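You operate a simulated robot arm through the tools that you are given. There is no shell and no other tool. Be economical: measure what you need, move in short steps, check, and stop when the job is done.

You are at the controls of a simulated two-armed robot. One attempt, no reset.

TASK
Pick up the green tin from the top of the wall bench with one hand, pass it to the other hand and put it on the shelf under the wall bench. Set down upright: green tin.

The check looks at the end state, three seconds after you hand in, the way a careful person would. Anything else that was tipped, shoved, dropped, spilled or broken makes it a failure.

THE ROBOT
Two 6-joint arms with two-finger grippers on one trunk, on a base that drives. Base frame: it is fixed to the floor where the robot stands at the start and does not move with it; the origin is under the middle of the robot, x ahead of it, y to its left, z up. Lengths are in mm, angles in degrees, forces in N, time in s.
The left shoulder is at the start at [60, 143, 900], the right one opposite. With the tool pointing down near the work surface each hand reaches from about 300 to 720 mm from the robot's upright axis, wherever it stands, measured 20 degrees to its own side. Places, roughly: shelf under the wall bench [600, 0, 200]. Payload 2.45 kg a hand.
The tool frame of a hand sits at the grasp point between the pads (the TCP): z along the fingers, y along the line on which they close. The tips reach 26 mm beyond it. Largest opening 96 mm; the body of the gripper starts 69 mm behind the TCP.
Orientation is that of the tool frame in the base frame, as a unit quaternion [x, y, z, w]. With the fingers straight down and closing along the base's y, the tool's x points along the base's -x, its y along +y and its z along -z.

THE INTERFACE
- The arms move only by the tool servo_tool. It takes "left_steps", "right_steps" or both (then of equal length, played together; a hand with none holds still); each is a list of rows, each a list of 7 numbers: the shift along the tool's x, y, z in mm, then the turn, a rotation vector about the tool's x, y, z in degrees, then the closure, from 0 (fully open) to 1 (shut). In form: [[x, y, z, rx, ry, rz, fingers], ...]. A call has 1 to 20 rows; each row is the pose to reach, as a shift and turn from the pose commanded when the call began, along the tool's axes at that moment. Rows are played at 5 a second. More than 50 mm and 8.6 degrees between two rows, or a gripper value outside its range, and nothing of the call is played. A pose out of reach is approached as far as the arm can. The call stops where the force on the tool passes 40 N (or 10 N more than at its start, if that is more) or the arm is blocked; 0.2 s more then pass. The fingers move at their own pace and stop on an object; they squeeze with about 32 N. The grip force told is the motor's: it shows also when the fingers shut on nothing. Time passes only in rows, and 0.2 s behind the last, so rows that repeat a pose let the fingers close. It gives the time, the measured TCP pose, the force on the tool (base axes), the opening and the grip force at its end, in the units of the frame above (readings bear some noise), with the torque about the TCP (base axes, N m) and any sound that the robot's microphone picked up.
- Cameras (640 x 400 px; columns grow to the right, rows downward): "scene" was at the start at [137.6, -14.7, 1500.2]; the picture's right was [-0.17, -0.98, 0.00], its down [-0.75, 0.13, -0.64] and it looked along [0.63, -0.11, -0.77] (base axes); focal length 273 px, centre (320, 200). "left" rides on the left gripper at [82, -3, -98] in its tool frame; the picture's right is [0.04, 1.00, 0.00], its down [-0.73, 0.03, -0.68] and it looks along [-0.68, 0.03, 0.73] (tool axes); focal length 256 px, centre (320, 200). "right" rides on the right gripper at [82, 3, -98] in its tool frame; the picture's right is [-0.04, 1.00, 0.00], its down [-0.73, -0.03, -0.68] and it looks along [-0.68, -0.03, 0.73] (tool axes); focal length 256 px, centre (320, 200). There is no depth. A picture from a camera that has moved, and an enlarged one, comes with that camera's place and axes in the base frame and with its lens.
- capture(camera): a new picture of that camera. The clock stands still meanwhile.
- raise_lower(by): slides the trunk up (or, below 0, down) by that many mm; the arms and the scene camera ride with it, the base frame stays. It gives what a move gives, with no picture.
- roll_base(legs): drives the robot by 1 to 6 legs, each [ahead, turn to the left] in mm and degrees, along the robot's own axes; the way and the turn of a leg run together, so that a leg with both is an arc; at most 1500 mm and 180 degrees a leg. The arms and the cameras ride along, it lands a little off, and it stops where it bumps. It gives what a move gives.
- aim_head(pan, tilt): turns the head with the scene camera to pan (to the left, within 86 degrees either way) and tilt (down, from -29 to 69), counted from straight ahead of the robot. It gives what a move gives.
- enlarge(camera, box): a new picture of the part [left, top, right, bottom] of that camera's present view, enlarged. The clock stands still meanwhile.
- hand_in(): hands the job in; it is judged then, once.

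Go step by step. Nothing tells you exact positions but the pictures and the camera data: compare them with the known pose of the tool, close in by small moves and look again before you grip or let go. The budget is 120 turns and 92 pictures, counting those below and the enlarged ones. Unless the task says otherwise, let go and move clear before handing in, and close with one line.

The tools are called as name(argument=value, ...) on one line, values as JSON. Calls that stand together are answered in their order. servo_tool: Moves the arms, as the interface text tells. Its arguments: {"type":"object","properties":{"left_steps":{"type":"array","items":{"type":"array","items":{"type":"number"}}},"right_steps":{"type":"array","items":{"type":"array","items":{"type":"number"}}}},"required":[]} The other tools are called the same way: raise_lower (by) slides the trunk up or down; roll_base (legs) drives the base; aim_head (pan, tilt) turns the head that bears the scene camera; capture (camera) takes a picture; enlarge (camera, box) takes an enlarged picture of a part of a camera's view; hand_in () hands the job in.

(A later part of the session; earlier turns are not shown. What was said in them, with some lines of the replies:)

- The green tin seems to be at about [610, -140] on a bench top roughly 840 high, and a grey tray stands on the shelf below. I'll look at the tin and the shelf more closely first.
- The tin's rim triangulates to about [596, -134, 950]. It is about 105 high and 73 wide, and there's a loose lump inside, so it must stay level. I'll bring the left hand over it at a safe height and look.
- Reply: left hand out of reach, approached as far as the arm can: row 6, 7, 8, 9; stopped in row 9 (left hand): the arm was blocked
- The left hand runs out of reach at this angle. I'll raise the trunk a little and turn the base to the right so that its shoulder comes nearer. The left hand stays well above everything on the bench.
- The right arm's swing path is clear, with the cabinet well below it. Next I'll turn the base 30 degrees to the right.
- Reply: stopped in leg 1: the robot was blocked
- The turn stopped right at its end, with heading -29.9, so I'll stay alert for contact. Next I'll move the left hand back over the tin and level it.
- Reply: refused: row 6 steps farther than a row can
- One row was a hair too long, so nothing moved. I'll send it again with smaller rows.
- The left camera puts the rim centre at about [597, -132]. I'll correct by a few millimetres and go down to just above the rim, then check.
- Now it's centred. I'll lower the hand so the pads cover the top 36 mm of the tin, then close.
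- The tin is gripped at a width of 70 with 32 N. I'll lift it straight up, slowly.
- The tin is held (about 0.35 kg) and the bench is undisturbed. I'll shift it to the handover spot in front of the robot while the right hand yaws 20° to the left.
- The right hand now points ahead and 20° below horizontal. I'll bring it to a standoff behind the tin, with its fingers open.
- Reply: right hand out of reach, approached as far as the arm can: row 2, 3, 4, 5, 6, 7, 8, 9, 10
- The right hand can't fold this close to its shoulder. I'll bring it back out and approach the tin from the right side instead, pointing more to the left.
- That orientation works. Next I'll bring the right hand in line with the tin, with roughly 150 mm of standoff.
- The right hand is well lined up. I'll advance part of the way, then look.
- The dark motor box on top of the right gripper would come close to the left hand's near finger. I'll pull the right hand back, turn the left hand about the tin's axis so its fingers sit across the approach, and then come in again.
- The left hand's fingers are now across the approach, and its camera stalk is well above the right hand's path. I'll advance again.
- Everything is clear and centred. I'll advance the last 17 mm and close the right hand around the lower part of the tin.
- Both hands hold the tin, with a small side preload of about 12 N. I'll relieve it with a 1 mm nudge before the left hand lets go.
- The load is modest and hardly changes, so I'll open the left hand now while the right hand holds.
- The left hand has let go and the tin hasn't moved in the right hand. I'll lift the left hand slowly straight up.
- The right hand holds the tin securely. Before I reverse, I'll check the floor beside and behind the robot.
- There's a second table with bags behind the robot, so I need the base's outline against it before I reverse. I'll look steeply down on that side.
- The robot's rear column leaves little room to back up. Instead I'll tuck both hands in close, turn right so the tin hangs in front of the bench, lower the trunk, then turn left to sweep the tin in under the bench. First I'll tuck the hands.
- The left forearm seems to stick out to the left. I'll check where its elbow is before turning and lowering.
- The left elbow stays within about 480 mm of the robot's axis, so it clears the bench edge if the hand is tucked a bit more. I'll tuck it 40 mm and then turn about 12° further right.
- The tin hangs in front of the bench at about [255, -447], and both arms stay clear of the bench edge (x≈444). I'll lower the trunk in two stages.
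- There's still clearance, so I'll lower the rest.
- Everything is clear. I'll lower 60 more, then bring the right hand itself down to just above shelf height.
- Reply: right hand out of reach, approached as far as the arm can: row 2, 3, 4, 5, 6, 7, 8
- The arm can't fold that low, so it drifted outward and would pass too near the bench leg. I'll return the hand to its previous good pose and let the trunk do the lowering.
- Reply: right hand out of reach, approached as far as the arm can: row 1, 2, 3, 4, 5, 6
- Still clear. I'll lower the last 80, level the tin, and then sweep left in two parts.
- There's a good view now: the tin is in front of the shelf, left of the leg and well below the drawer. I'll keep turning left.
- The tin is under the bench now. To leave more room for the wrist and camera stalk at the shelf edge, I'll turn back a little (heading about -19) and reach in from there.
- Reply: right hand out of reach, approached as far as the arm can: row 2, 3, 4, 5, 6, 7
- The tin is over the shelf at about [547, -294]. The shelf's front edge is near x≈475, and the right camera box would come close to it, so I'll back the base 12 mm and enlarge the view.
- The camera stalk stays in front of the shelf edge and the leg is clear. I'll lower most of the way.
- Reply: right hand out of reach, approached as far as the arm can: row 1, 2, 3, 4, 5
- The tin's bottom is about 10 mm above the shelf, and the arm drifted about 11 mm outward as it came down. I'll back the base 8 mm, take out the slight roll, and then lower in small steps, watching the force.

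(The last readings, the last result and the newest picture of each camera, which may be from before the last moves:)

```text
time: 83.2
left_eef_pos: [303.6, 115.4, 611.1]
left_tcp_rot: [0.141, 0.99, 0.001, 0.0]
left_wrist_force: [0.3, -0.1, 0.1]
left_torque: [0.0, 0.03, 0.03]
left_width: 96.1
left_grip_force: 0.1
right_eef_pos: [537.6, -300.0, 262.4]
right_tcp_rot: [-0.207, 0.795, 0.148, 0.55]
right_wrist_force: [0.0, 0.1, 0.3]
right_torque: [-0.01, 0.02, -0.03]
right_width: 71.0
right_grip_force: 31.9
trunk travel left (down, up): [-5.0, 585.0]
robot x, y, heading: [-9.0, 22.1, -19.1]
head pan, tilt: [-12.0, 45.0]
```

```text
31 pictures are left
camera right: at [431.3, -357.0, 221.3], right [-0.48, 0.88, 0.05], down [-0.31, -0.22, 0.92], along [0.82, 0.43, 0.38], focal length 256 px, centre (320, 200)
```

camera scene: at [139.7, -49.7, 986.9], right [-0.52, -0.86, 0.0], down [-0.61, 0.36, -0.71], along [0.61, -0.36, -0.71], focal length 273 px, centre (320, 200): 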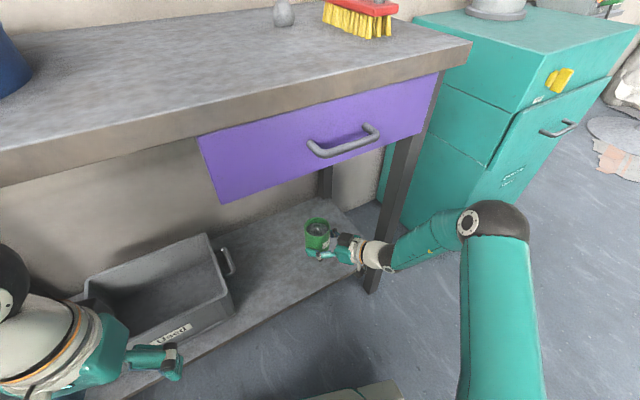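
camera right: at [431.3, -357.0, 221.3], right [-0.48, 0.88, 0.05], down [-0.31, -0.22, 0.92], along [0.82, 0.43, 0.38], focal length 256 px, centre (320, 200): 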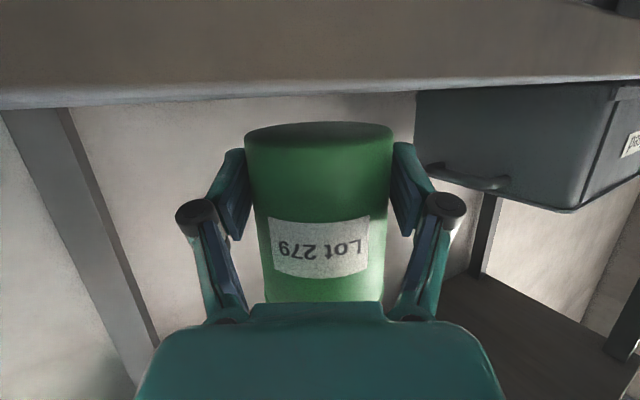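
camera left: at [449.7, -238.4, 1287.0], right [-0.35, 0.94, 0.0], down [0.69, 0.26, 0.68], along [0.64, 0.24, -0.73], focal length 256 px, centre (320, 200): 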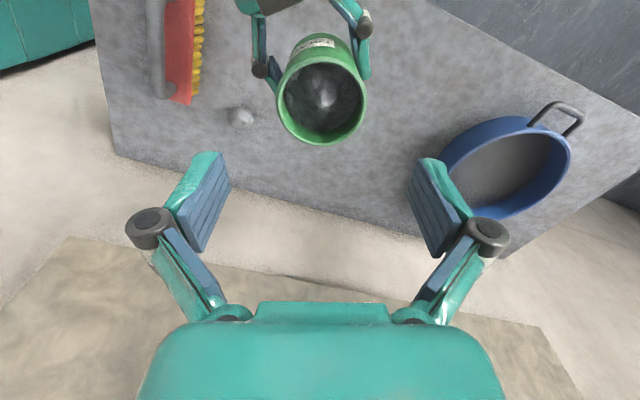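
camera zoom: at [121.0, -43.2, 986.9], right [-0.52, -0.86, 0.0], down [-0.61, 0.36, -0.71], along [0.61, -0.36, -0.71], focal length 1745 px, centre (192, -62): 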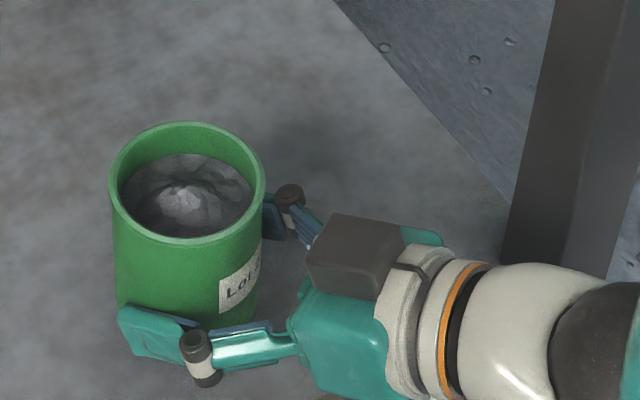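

The right camera is nearly level with the shelf top, which puts it at about z≈219, so the tin is about to touch. I'll lower by a few millimetres and watch the force.

servo_tool(right_steps=[[1, 0, 0.3, 0, 0, 0, 0.6], [1.9, 0, 0.7, 0, 0, 0, 0.6], [1.9, 0, 0.7, 0, 0, 0, 0.6]])

servo_tool(right_steps=[[1, 0, 0.3, 0, 0, 0, 0.6], [1.9, 0, 0.7, 0, 0, 0, 0.6], [1.9, 0, 0.7, 0, 0, 0, 0.6]])

```text
time: 84.0
left_eef_pos: [303.5, 114.3, 611.5]
left_tcp_rot: [0.141, 0.99, 0.0, 0.0]
left_wrist_force: [-0.3, -0.7, -0.3]
left_torque: [0.04, 0.02, 0.01]
left_width: 95.8
left_grip_force: 0.0
right_eef_pos: [539.9, -300.5, 260.4]
right_tcp_rot: [-0.208, 0.795, 0.149, 0.55]
right_wrist_force: [-0.4, 0.3, 0.6]
right_torque: [0.03, 0.04, -0.01]
right_width: 71.0
right_grip_force: 32.0
trunk travel left (down, up): [-5.0, 585.0]
robot x, y, heading: [-6.2, 19.3, -19.0]
head pan, tilt: [-12.0, 45.0]
```

```text
time: 84.8
left_eef_pos: [303.8, 115.9, 611.1]
left_tcp_rot: [0.141, 0.99, 0.001, 0.0]
left_wrist_force: [0.1, 0.6, 0.8]
left_torque: [-0.04, 0.01, -0.02]
left_width: 95.9
left_grip_force: 0.0
right_eef_pos: [539.3, -300.5, 258.3]
right_tcp_rot: [-0.208, 0.795, 0.15, 0.55]
right_wrist_force: [0.4, 0.9, 0.3]
right_torque: [0.03, 0.01, 0.02]
right_width: 71.1
right_grip_force: 31.9
trunk travel left (down, up): [-5.0, 585.0]
robot x, y, heading: [-8.0, 19.8, -18.9]
head pan, tilt: [-12.0, 45.0]
```

servo_tool(right_steps=[[1, 0, 0.3, 0, 0, 0, 0.6], [1.9, 0, 0.7, 0, 0, 0, 0.6], [1.9, 0, 0.7, 0, 0, 0, 0.6]])

servo_tool(right_steps=[[1, 0, 0.3, 0, 0, 0, 0.6], [1.9, 0, 0.7, 0, 0, 0, 0.6], [1.9, 0, 0.7, 0, 0, 0, 0.6]])

capture(camera="right")

enlarge(camera="scene", box=[290, 210, 390, 272])

```text
time: 85.6
left_eef_pos: [303.8, 115.4, 611.7]
left_tcp_rot: [0.141, 0.99, 0.001, 0.0]
left_wrist_force: [0.1, -0.4, 0.5]
left_torque: [0.0, 0.01, 0.02]
left_width: 96.1
left_grip_force: 0.1
right_eef_pos: [539.2, -300.6, 257.9]
right_tcp_rot: [-0.209, 0.795, 0.15, 0.55]
right_wrist_force: [0.3, 0.2, -0.7]
right_torque: [-0.01, 0.05, -0.01]
right_width: 71.1
right_grip_force: 32.2
trunk travel left (down, up): [-5.0, 585.0]
robot x, y, heading: [-13.2, 20.1, -19.0]
head pan, tilt: [-12.0, 45.0]
```

```text
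time: 86.4
left_eef_pos: [303.5, 115.5, 611.7]
left_tcp_rot: [0.141, 0.99, 0.0, 0.0]
left_wrist_force: [0.9, -0.5, 1.1]
left_torque: [0.0, -0.04, 0.01]
left_width: 95.9
left_grip_force: 0.1
right_eef_pos: [540.2, -300.5, 254.8]
right_tcp_rot: [-0.209, 0.795, 0.15, 0.55]
right_wrist_force: [0.1, -0.3, 0.0]
right_torque: [-0.03, 0.01, -0.02]
right_width: 71.1
right_grip_force: 32.1
trunk travel left (down, up): [-5.0, 585.0]
robot x, y, heading: [-5.4, 19.1, -19.2]
head pan, tilt: [-12.0, 45.0]
```

```text
30 pictures are left
camera right: at [432.4, -357.4, 213.6], right [-0.48, 0.87, 0.05], down [-0.31, -0.22, 0.92], along [0.82, 0.43, 0.38], focal length 256 px, centre (320, 200)
```

right: 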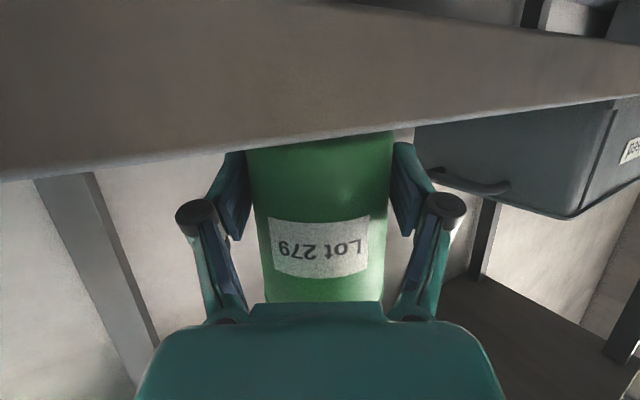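

```text
6.40 times, centred on (340, 241) of scene
camera zoom: at [121.0, -43.2, 986.9], right [-0.52, -0.86, 0.0], down [-0.61, 0.36, -0.71], along [0.61, -0.36, -0.71], focal length 1745 px, centre (192, -62)
```

zoom: 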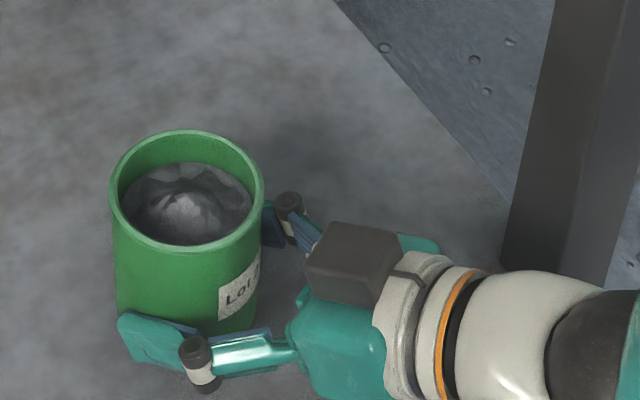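

No contact yet. The shelf's edge is about x≈462, z≈221, so the tin should have only a few millimetres left. I'll keep lowering in small steps.

servo_tool(right_steps=[[1, 0, 0.3, 0, 0, 0, 0.6], [1.9, 0, 0.7, 0, 0, 0, 0.6], [1.9, 0, 0.7, 0, 0, 0, 0.6]])

servo_tool(right_steps=[[1, 0, 0.3, 0, 0, 0, 0.6], [1.9, 0, 0.7, 0, 0, 0, 0.6], [1.9, 0, 0.7, 0, 0, 0, 0.6]])

```text
time: 87.2
left_eef_pos: [304.2, 114.7, 611.6]
left_tcp_rot: [0.14, 0.99, 0.001, 0.0]
left_wrist_force: [0.2, 0.4, 1.2]
left_torque: [-0.03, 0.0, -0.01]
left_width: 96.1
left_grip_force: 0.0
right_eef_pos: [540.5, -301.0, 252.6]
right_tcp_rot: [-0.209, 0.795, 0.151, 0.549]
right_wrist_force: [0.1, -0.3, 1.0]
right_torque: [0.01, 0.01, -0.01]
right_width: 71.1
right_grip_force: 31.7
trunk travel left (down, up): [-5.0, 585.0]
robot x, y, heading: [-7.3, 21.3, -19.3]
head pan, tilt: [-12.0, 45.0]
```

```text
time: 88.0
left_eef_pos: [304.1, 114.7, 610.9]
left_tcp_rot: [0.141, 0.99, 0.0, 0.001]
left_wrist_force: [-0.4, -0.3, -0.3]
left_torque: [0.0, -0.01, 0.04]
left_width: 96.1
left_grip_force: 0.0
right_eef_pos: [540.7, -301.5, 250.7]
right_tcp_rot: [-0.208, 0.795, 0.149, 0.55]
right_wrist_force: [-0.3, 0.1, -0.6]
right_torque: [-0.02, 0.04, 0.01]
right_width: 71.2
right_grip_force: 31.5
right hand out of reach, approached as far as the arm can: row 2
trunk travel left (down, up): [-5.0, 585.0]
robot x, y, heading: [-7.3, 21.3, -19.2]
head pan, tilt: [-12.0, 45.0]
```

Re-measuring in the right camera, the tin's bottom is only about 23 mm below the TCP, so roughly 7 mm remain. I'll continue.

servo_tool(right_steps=[[1, 0, 0.3, 0, 0, 0, 0.6], [2.8, 0, 1, 0, 0, 0, 0.6], [2.8, 0, 1, 0, 0, 0, 0.6]])

servo_tool(right_steps=[[1, 0, 0.3, 0, 0, 0, 0.6], [1.4, 0, 0.5, 0, 0, 0, 0.6], [1.4, 0, 0.5, 0, 0, 0, 0.6]])

capture(camera="right")

enlarge(camera="scene", box=[290, 210, 390, 272])

```text
time: 88.8
left_eef_pos: [303.2, 115.3, 611.1]
left_tcp_rot: [0.141, 0.99, 0.001, 0.0]
left_wrist_force: [-0.5, -0.3, -0.3]
left_torque: [-0.01, 0.01, -0.02]
left_width: 96.2
left_grip_force: 0.1
right_eef_pos: [541.6, -301.4, 248.0]
right_tcp_rot: [-0.209, 0.795, 0.15, 0.55]
right_wrist_force: [-0.4, -0.1, -0.4]
right_torque: [-0.02, -0.01, 0.01]
right_width: 70.9
right_grip_force: 31.8
right hand out of reach, approached as far as the arm can: row 2
trunk travel left (down, up): [-5.0, 585.0]
robot x, y, heading: [-6.9, 21.1, -19.0]
head pan, tilt: [-12.0, 45.0]
```

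```text
time: 89.6
left_eef_pos: [302.6, 115.1, 612.4]
left_tcp_rot: [0.141, 0.99, 0.001, 0.0]
left_wrist_force: [-0.8, 0.5, 1.4]
left_torque: [-0.01, 0.03, -0.01]
left_width: 96.0
left_grip_force: 0.1
right_eef_pos: [540.2, -301.1, 247.7]
right_tcp_rot: [-0.207, 0.795, 0.149, 0.55]
right_wrist_force: [-0.2, 1.5, 0.2]
right_torque: [-0.06, -0.03, 0.02]
right_width: 71.2
right_grip_force: 31.7
right hand out of reach, approached as far as the arm can: row 1, 2, 3
trunk travel left (down, up): [-5.0, 585.0]
robot x, y, heading: [-5.2, 19.0, -19.0]
head pan, tilt: [-12.0, 45.0]
```

```text
28 pictures are left
camera right: at [432.9, -357.9, 206.6], right [-0.48, 0.87, 0.05], down [-0.31, -0.22, 0.92], along [0.82, 0.43, 0.38], focal length 256 px, centre (320, 200)
```

right: 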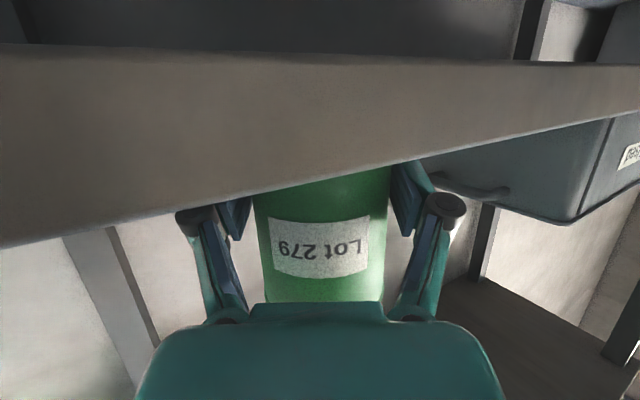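

```text
6.40 times, centred on (340, 241) of scene
camera zoom: at [120.9, -43.2, 986.9], right [-0.52, -0.86, 0.0], down [-0.61, 0.36, -0.71], along [0.61, -0.36, -0.71], focal length 1745 px, centre (192, -62)
```

zoom: 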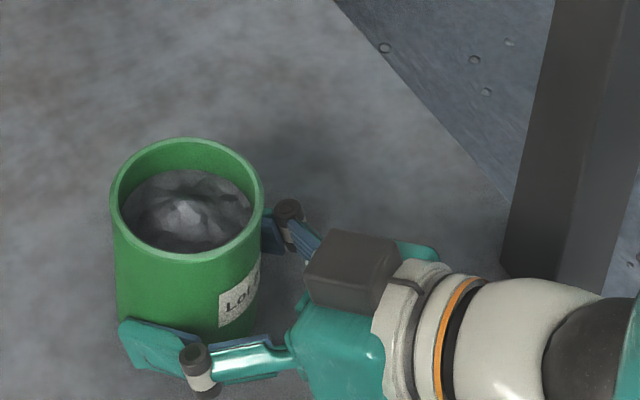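

The arm is near its reach limit here, so I'll use the trunk's last few millimetres for the final descent.

raise_lower(by=-2)

raise_lower(by=-1.5)

```text
time: 90.1
left_eef_pos: [303.3, 116.7, 609.8]
left_tcp_rot: [0.141, 0.99, 0.001, 0.001]
left_wrist_force: [-0.2, 0.7, 1.2]
left_torque: [0.02, 0.02, 0.01]
left_width: 96.1
left_grip_force: 0.1
right_eef_pos: [541.3, -300.1, 248.4]
right_tcp_rot: [-0.209, 0.794, 0.149, 0.552]
right_wrist_force: [-3.1, 1.1, 7.2]
right_torque: [-0.17, -0.23, -0.02]
right_width: 71.0
right_grip_force: 32.3
trunk travel left (down, up): [-3.0, 587.0]
robot x, y, heading: [-7.6, 18.7, -18.9]
head pan, tilt: [-12.0, 45.0]
```

```text
time: 90.6
left_eef_pos: [303.0, 115.9, 608.0]
left_tcp_rot: [0.141, 0.99, 0.001, 0.002]
left_wrist_force: [0.3, -0.5, 0.2]
left_torque: [0.0, 0.04, 0.0]
left_width: 95.9
left_grip_force: 0.0
right_eef_pos: [541.2, -300.2, 247.6]
right_tcp_rot: [-0.209, 0.793, 0.149, 0.552]
right_wrist_force: [-4.1, 1.9, 17.1]
right_torque: [-0.07, -0.54, 0.06]
right_width: 71.1
right_grip_force: 32.1
trunk travel left (down, up): [-2.0, 588.0]
robot x, y, heading: [-6.8, 21.1, -19.1]
head pan, tilt: [-12.0, 45.0]
```

Contact: 17 N upward, acting through the tin. I'll ease off about 1 mm, then open the right hand gently.

raise_lower(by=1.2)

servo_tool(right_steps=[[0, 0, 0, 0, 0, 0, 0.26], [0, 0, 0, 0, 0, 0, 0.22], [0, 0, 0, 0, 0, 0, 0.15], [0, 0, 0, 0, 0, 0, 0.05], [0, 0, 0, 0, 0, 0, 0], [0, 0, 0, 0, 0, 0, 0]])

enlarge(camera="scene", box=[290, 210, 390, 272])

capture(camera="right")

```text
time: 91.1
left_eef_pos: [302.5, 114.6, 610.0]
left_tcp_rot: [0.14, 0.99, 0.001, 0.001]
left_wrist_force: [0.1, -0.1, 0.3]
left_torque: [0.02, 0.02, -0.02]
left_width: 95.9
left_grip_force: 0.0
right_eef_pos: [541.3, -302.2, 246.4]
right_tcp_rot: [-0.209, 0.794, 0.149, 0.552]
right_wrist_force: [3.5, 2.4, 12.8]
right_torque: [-0.07, -0.63, 0.02]
right_width: 71.2
right_grip_force: 31.9
trunk travel left (down, up): [-3.0, 587.0]
robot x, y, heading: [-7.4, 20.1, -18.9]
head pan, tilt: [-12.0, 45.0]
```

```text
time: 92.5
left_eef_pos: [303.7, 115.3, 610.0]
left_tcp_rot: [0.141, 0.99, 0.001, 0.001]
left_wrist_force: [-0.7, 1.8, 0.0]
left_torque: [-0.02, 0.0, 0.03]
left_width: 96.1
left_grip_force: 0.0
right_eef_pos: [541.4, -302.2, 244.5]
right_tcp_rot: [-0.208, 0.795, 0.15, 0.551]
right_wrist_force: [0.3, 0.0, 0.1]
right_torque: [-0.05, -0.03, 0.0]
right_width: 96.1
right_grip_force: 0.1
trunk travel left (down, up): [-3.0, 587.0]
robot x, y, heading: [-8.2, 19.6, -18.8]
head pan, tilt: [-12.0, 45.0]
```

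```text
6.40 times, centred on (340, 241) of scene
camera zoom: at [120.8, -43.1, 984.7], right [-0.52, -0.86, 0.0], down [-0.61, 0.36, -0.71], along [0.61, -0.36, -0.71], focal length 1745 px, centre (192, -62)
```

zoom: 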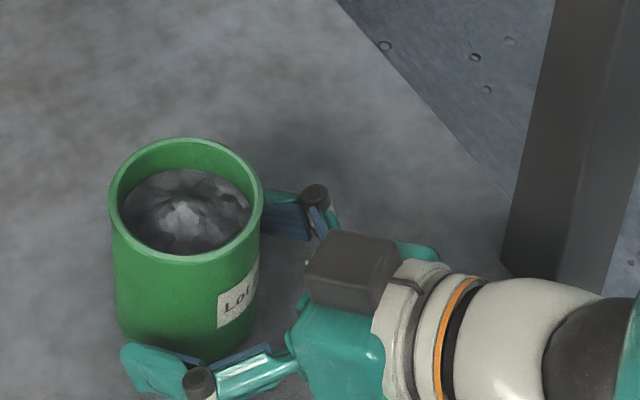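

```text
25 pictures are left
camera right: at [432.9, -357.9, 204.4], right [-0.48, 0.87, 0.05], down [-0.31, -0.22, 0.92], along [0.82, 0.43, 0.38], focal length 256 px, centre (320, 200)
```

right: 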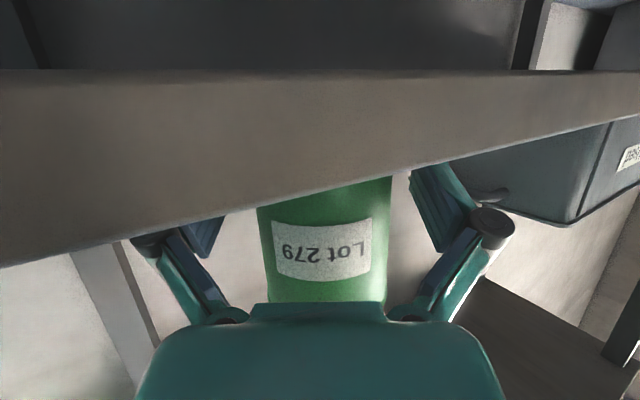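

The tin stands upright on the shelf and the fingers are open on both sides of it. I'll lift the hand straight up off the tin with the trunk and check part-way.

raise_lower(by=40)

enlarge(camera="scene", box=[230, 180, 430, 305])

```text
time: 93.4
left_eef_pos: [303.2, 115.4, 649.4]
left_tcp_rot: [0.142, 0.99, 0.001, 0.002]
left_wrist_force: [-0.1, 0.2, -0.3]
left_torque: [0.01, 0.0, 0.04]
left_width: 96.1
left_grip_force: 0.0
right_eef_pos: [540.0, -301.4, 284.6]
right_tcp_rot: [-0.208, 0.795, 0.149, 0.55]
right_wrist_force: [0.3, 0.1, -0.1]
right_torque: [0.0, 0.0, 0.03]
right_width: 95.8
right_grip_force: 0.2
trunk travel left (down, up): [-43.0, 547.0]
robot x, y, heading: [-7.5, 21.3, -19.2]
head pan, tilt: [-12.0, 45.0]
```

```text
3.20 times, centred on (330, 242) of scene
camera zoom: at [120.8, -43.1, 1024.7], right [-0.52, -0.86, 0.0], down [-0.61, 0.36, -0.71], along [0.61, -0.36, -0.71], focal length 872 px, centre (288, 64)
```

zoom: 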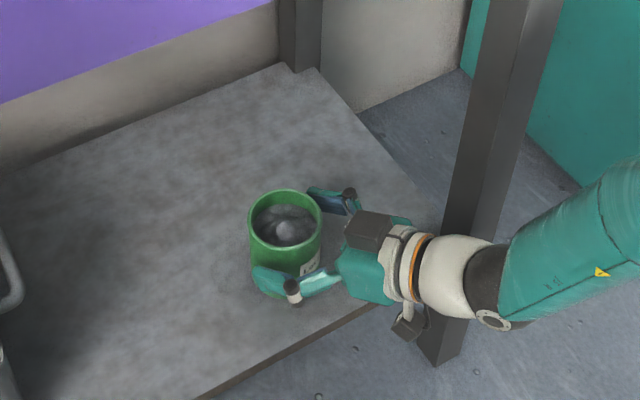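

The tin stays put, so I'll keep lifting until the fingers are above the rim.

raise_lower(by=110)

capture(camera="scene")

capture(camera="right")

```text
time: 94.8
left_eef_pos: [302.4, 114.8, 760.2]
left_tcp_rot: [0.141, 0.99, 0.001, 0.001]
left_wrist_force: [-0.4, 0.4, 0.8]
left_torque: [-0.01, -0.02, 0.0]
left_width: 95.8
left_grip_force: 0.1
right_eef_pos: [541.3, -300.3, 395.8]
right_tcp_rot: [-0.207, 0.795, 0.149, 0.55]
right_wrist_force: [0.0, -0.1, -0.5]
right_torque: [0.03, -0.03, -0.03]
right_width: 96.0
right_grip_force: 0.1
trunk travel left (down, up): [-153.0, 437.0]
robot x, y, heading: [-6.8, 19.4, -19.2]
head pan, tilt: [-12.0, 45.0]
```

```text
23 pictures are left
camera scene: at [120.9, -43.2, 1134.6], right [-0.52, -0.86, 0.0], down [-0.61, 0.36, -0.71], along [0.61, -0.36, -0.71], focal length 273 px, centre (320, 200)
```

scene: 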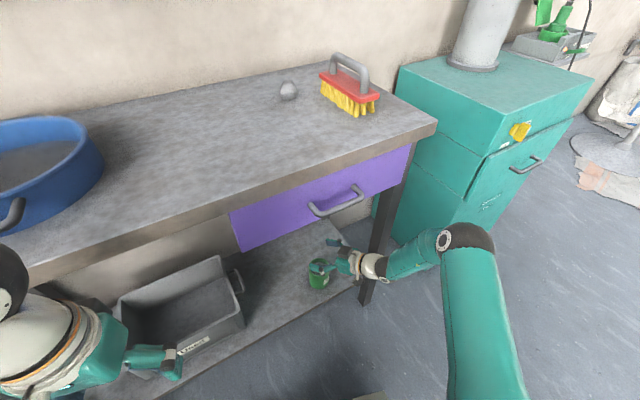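

```text
22 pictures are left
camera right: at [433.0, -357.9, 354.2], right [-0.48, 0.87, 0.05], down [-0.31, -0.22, 0.92], along [0.82, 0.43, 0.38], focal length 256 px, centre (320, 200)
```

right: 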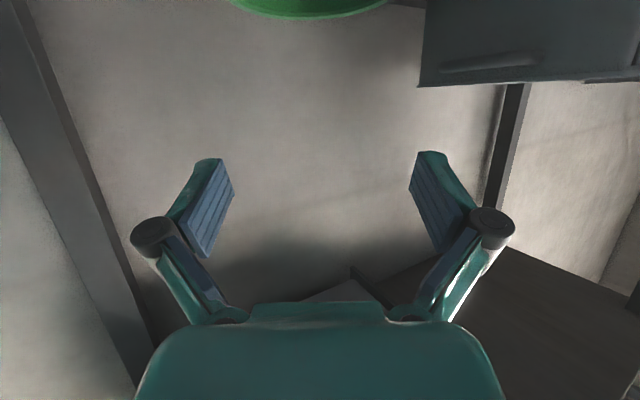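

The hand is above the tin and the tin stands upright. I'll raise the arm a bit more and lower the trunk, so there's room to fold the hand back out without touching the leg.

servo_tool(right_steps=[[-28, 0, -10.4, 0, 0, 0, 0], [-56, 0, -20.8, 0, 0, 0, 0], [-84, 0, -31, 0, 0, 0, 0], [-113, 0, -41.6, 0, 0, 0, 0], [-141, 1, -52, 0, 0, 0, 0], [-141, 1, -52, 0, 0, 0, 0]])

raise_lower(by=-90)

capture(camera="scene")

```text
time: 96.2
left_eef_pos: [303.7, 114.1, 758.7]
left_tcp_rot: [0.141, 0.99, 0.001, 0.001]
left_wrist_force: [-0.4, -0.2, -0.2]
left_torque: [-0.02, 0.0, 0.02]
left_width: 96.2
left_grip_force: 0.1
right_eef_pos: [541.8, -301.3, 544.2]
right_tcp_rot: [-0.209, 0.794, 0.15, 0.55]
right_wrist_force: [-0.1, 0.6, -0.2]
right_torque: [0.0, -0.02, 0.03]
right_width: 96.0
right_grip_force: 0.1
trunk travel left (down, up): [-153.0, 437.0]
robot x, y, heading: [-4.4, 20.1, -19.0]
head pan, tilt: [-12.0, 45.0]
```

```text
time: 97.4
left_eef_pos: [303.6, 114.9, 669.9]
left_tcp_rot: [0.142, 0.99, 0.001, 0.001]
left_wrist_force: [-0.3, -0.4, -0.6]
left_torque: [-0.01, 0.04, 0.0]
left_width: 96.0
left_grip_force: 0.1
right_eef_pos: [540.1, -301.5, 455.5]
right_tcp_rot: [-0.209, 0.794, 0.15, 0.55]
right_wrist_force: [-0.3, -0.4, -0.1]
right_torque: [-0.01, -0.02, -0.02]
right_width: 96.0
right_grip_force: 0.1
trunk travel left (down, up): [-63.0, 527.0]
robot x, y, heading: [-8.9, 16.5, -18.9]
head pan, tilt: [-12.0, 45.0]
```

```text
21 pictures are left
camera scene: at [120.7, -43.1, 1044.7], right [-0.52, -0.86, 0.0], down [-0.61, 0.36, -0.71], along [0.61, -0.36, -0.71], focal length 273 px, centre (320, 200)
```

scene: 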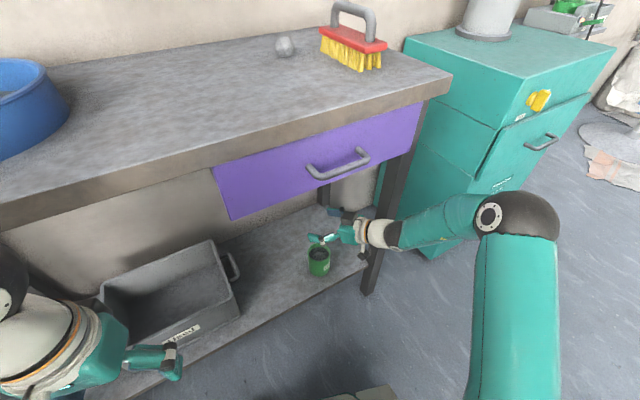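

Next I'll fold the hand back out from under the bench.

servo_tool(right_steps=[[-1, 8, -25, 0, 0, 0, 0], [3, 18, -50, 0, 0, 0, 0], [8, 28, -75, 0, 0, 0, 0], [13, 39, -100, 0, 0, 0, 0], [19, 50, -122, 0, 0, 0, 0], [19, 50, -122, 0, 0, 0, 0]])

capture(camera="scene")

```text
time: 98.8
left_eef_pos: [303.5, 115.3, 668.6]
left_tcp_rot: [0.14, 0.99, 0.001, 0.001]
left_wrist_force: [0.5, 0.0, -0.1]
left_torque: [0.0, 0.0, 0.0]
left_width: 96.0
left_grip_force: 0.0
right_eef_pos: [410.6, -317.8, 482.0]
right_tcp_rot: [-0.208, 0.794, 0.15, 0.551]
right_wrist_force: [0.5, -1.2, -0.7]
right_torque: [-0.03, 0.01, 0.03]
right_width: 96.0
right_grip_force: 0.1
trunk travel left (down, up): [-63.0, 527.0]
robot x, y, heading: [-8.0, 21.6, -19.1]
head pan, tilt: [-12.0, 45.0]
```

```text
20 pictures are left
camera scene: at [120.6, -43.0, 1044.7], right [-0.52, -0.86, 0.0], down [-0.61, 0.36, -0.71], along [0.61, -0.36, -0.71], focal length 273 px, centre (320, 200)
```

scene: 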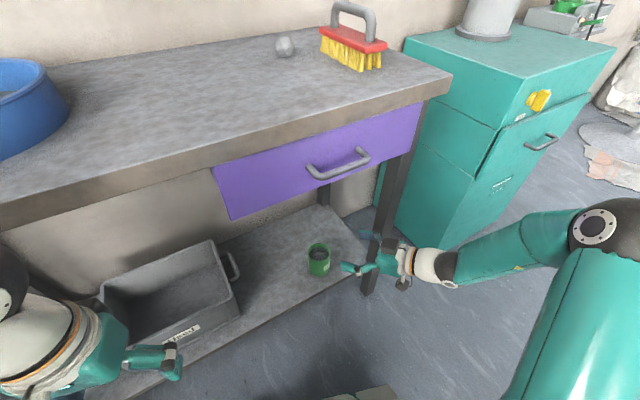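

The hand is clear of the tin. One last close look before I hand in.

enlarge(camera="scene", box=[260, 215, 400, 303])

```text
4.55 times, centred on (330, 259) of scene
camera zoom: at [120.6, -43.0, 1044.7], right [-0.52, -0.86, 0.0], down [-0.61, 0.36, -0.71], along [0.61, -0.36, -0.71], focal length 1239 px, centre (274, -68)
```

zoom: 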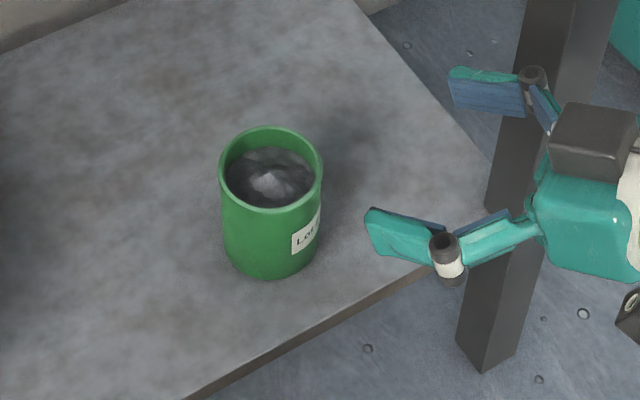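

The tin stands upright on the shelf with its contents inside, both hands are clear, and the bench items I can see look untouched. I'm handing in now.

hand_in()

```text
The job is handed in.
```

I picked the green tin off the bench with the left hand, passed it to the right, and set it upright on the shelf under the bench with its contents still inside. The robot reported itself blocked at the end of its first turn. I didn't find what it touched, and nothing I could see had moved.
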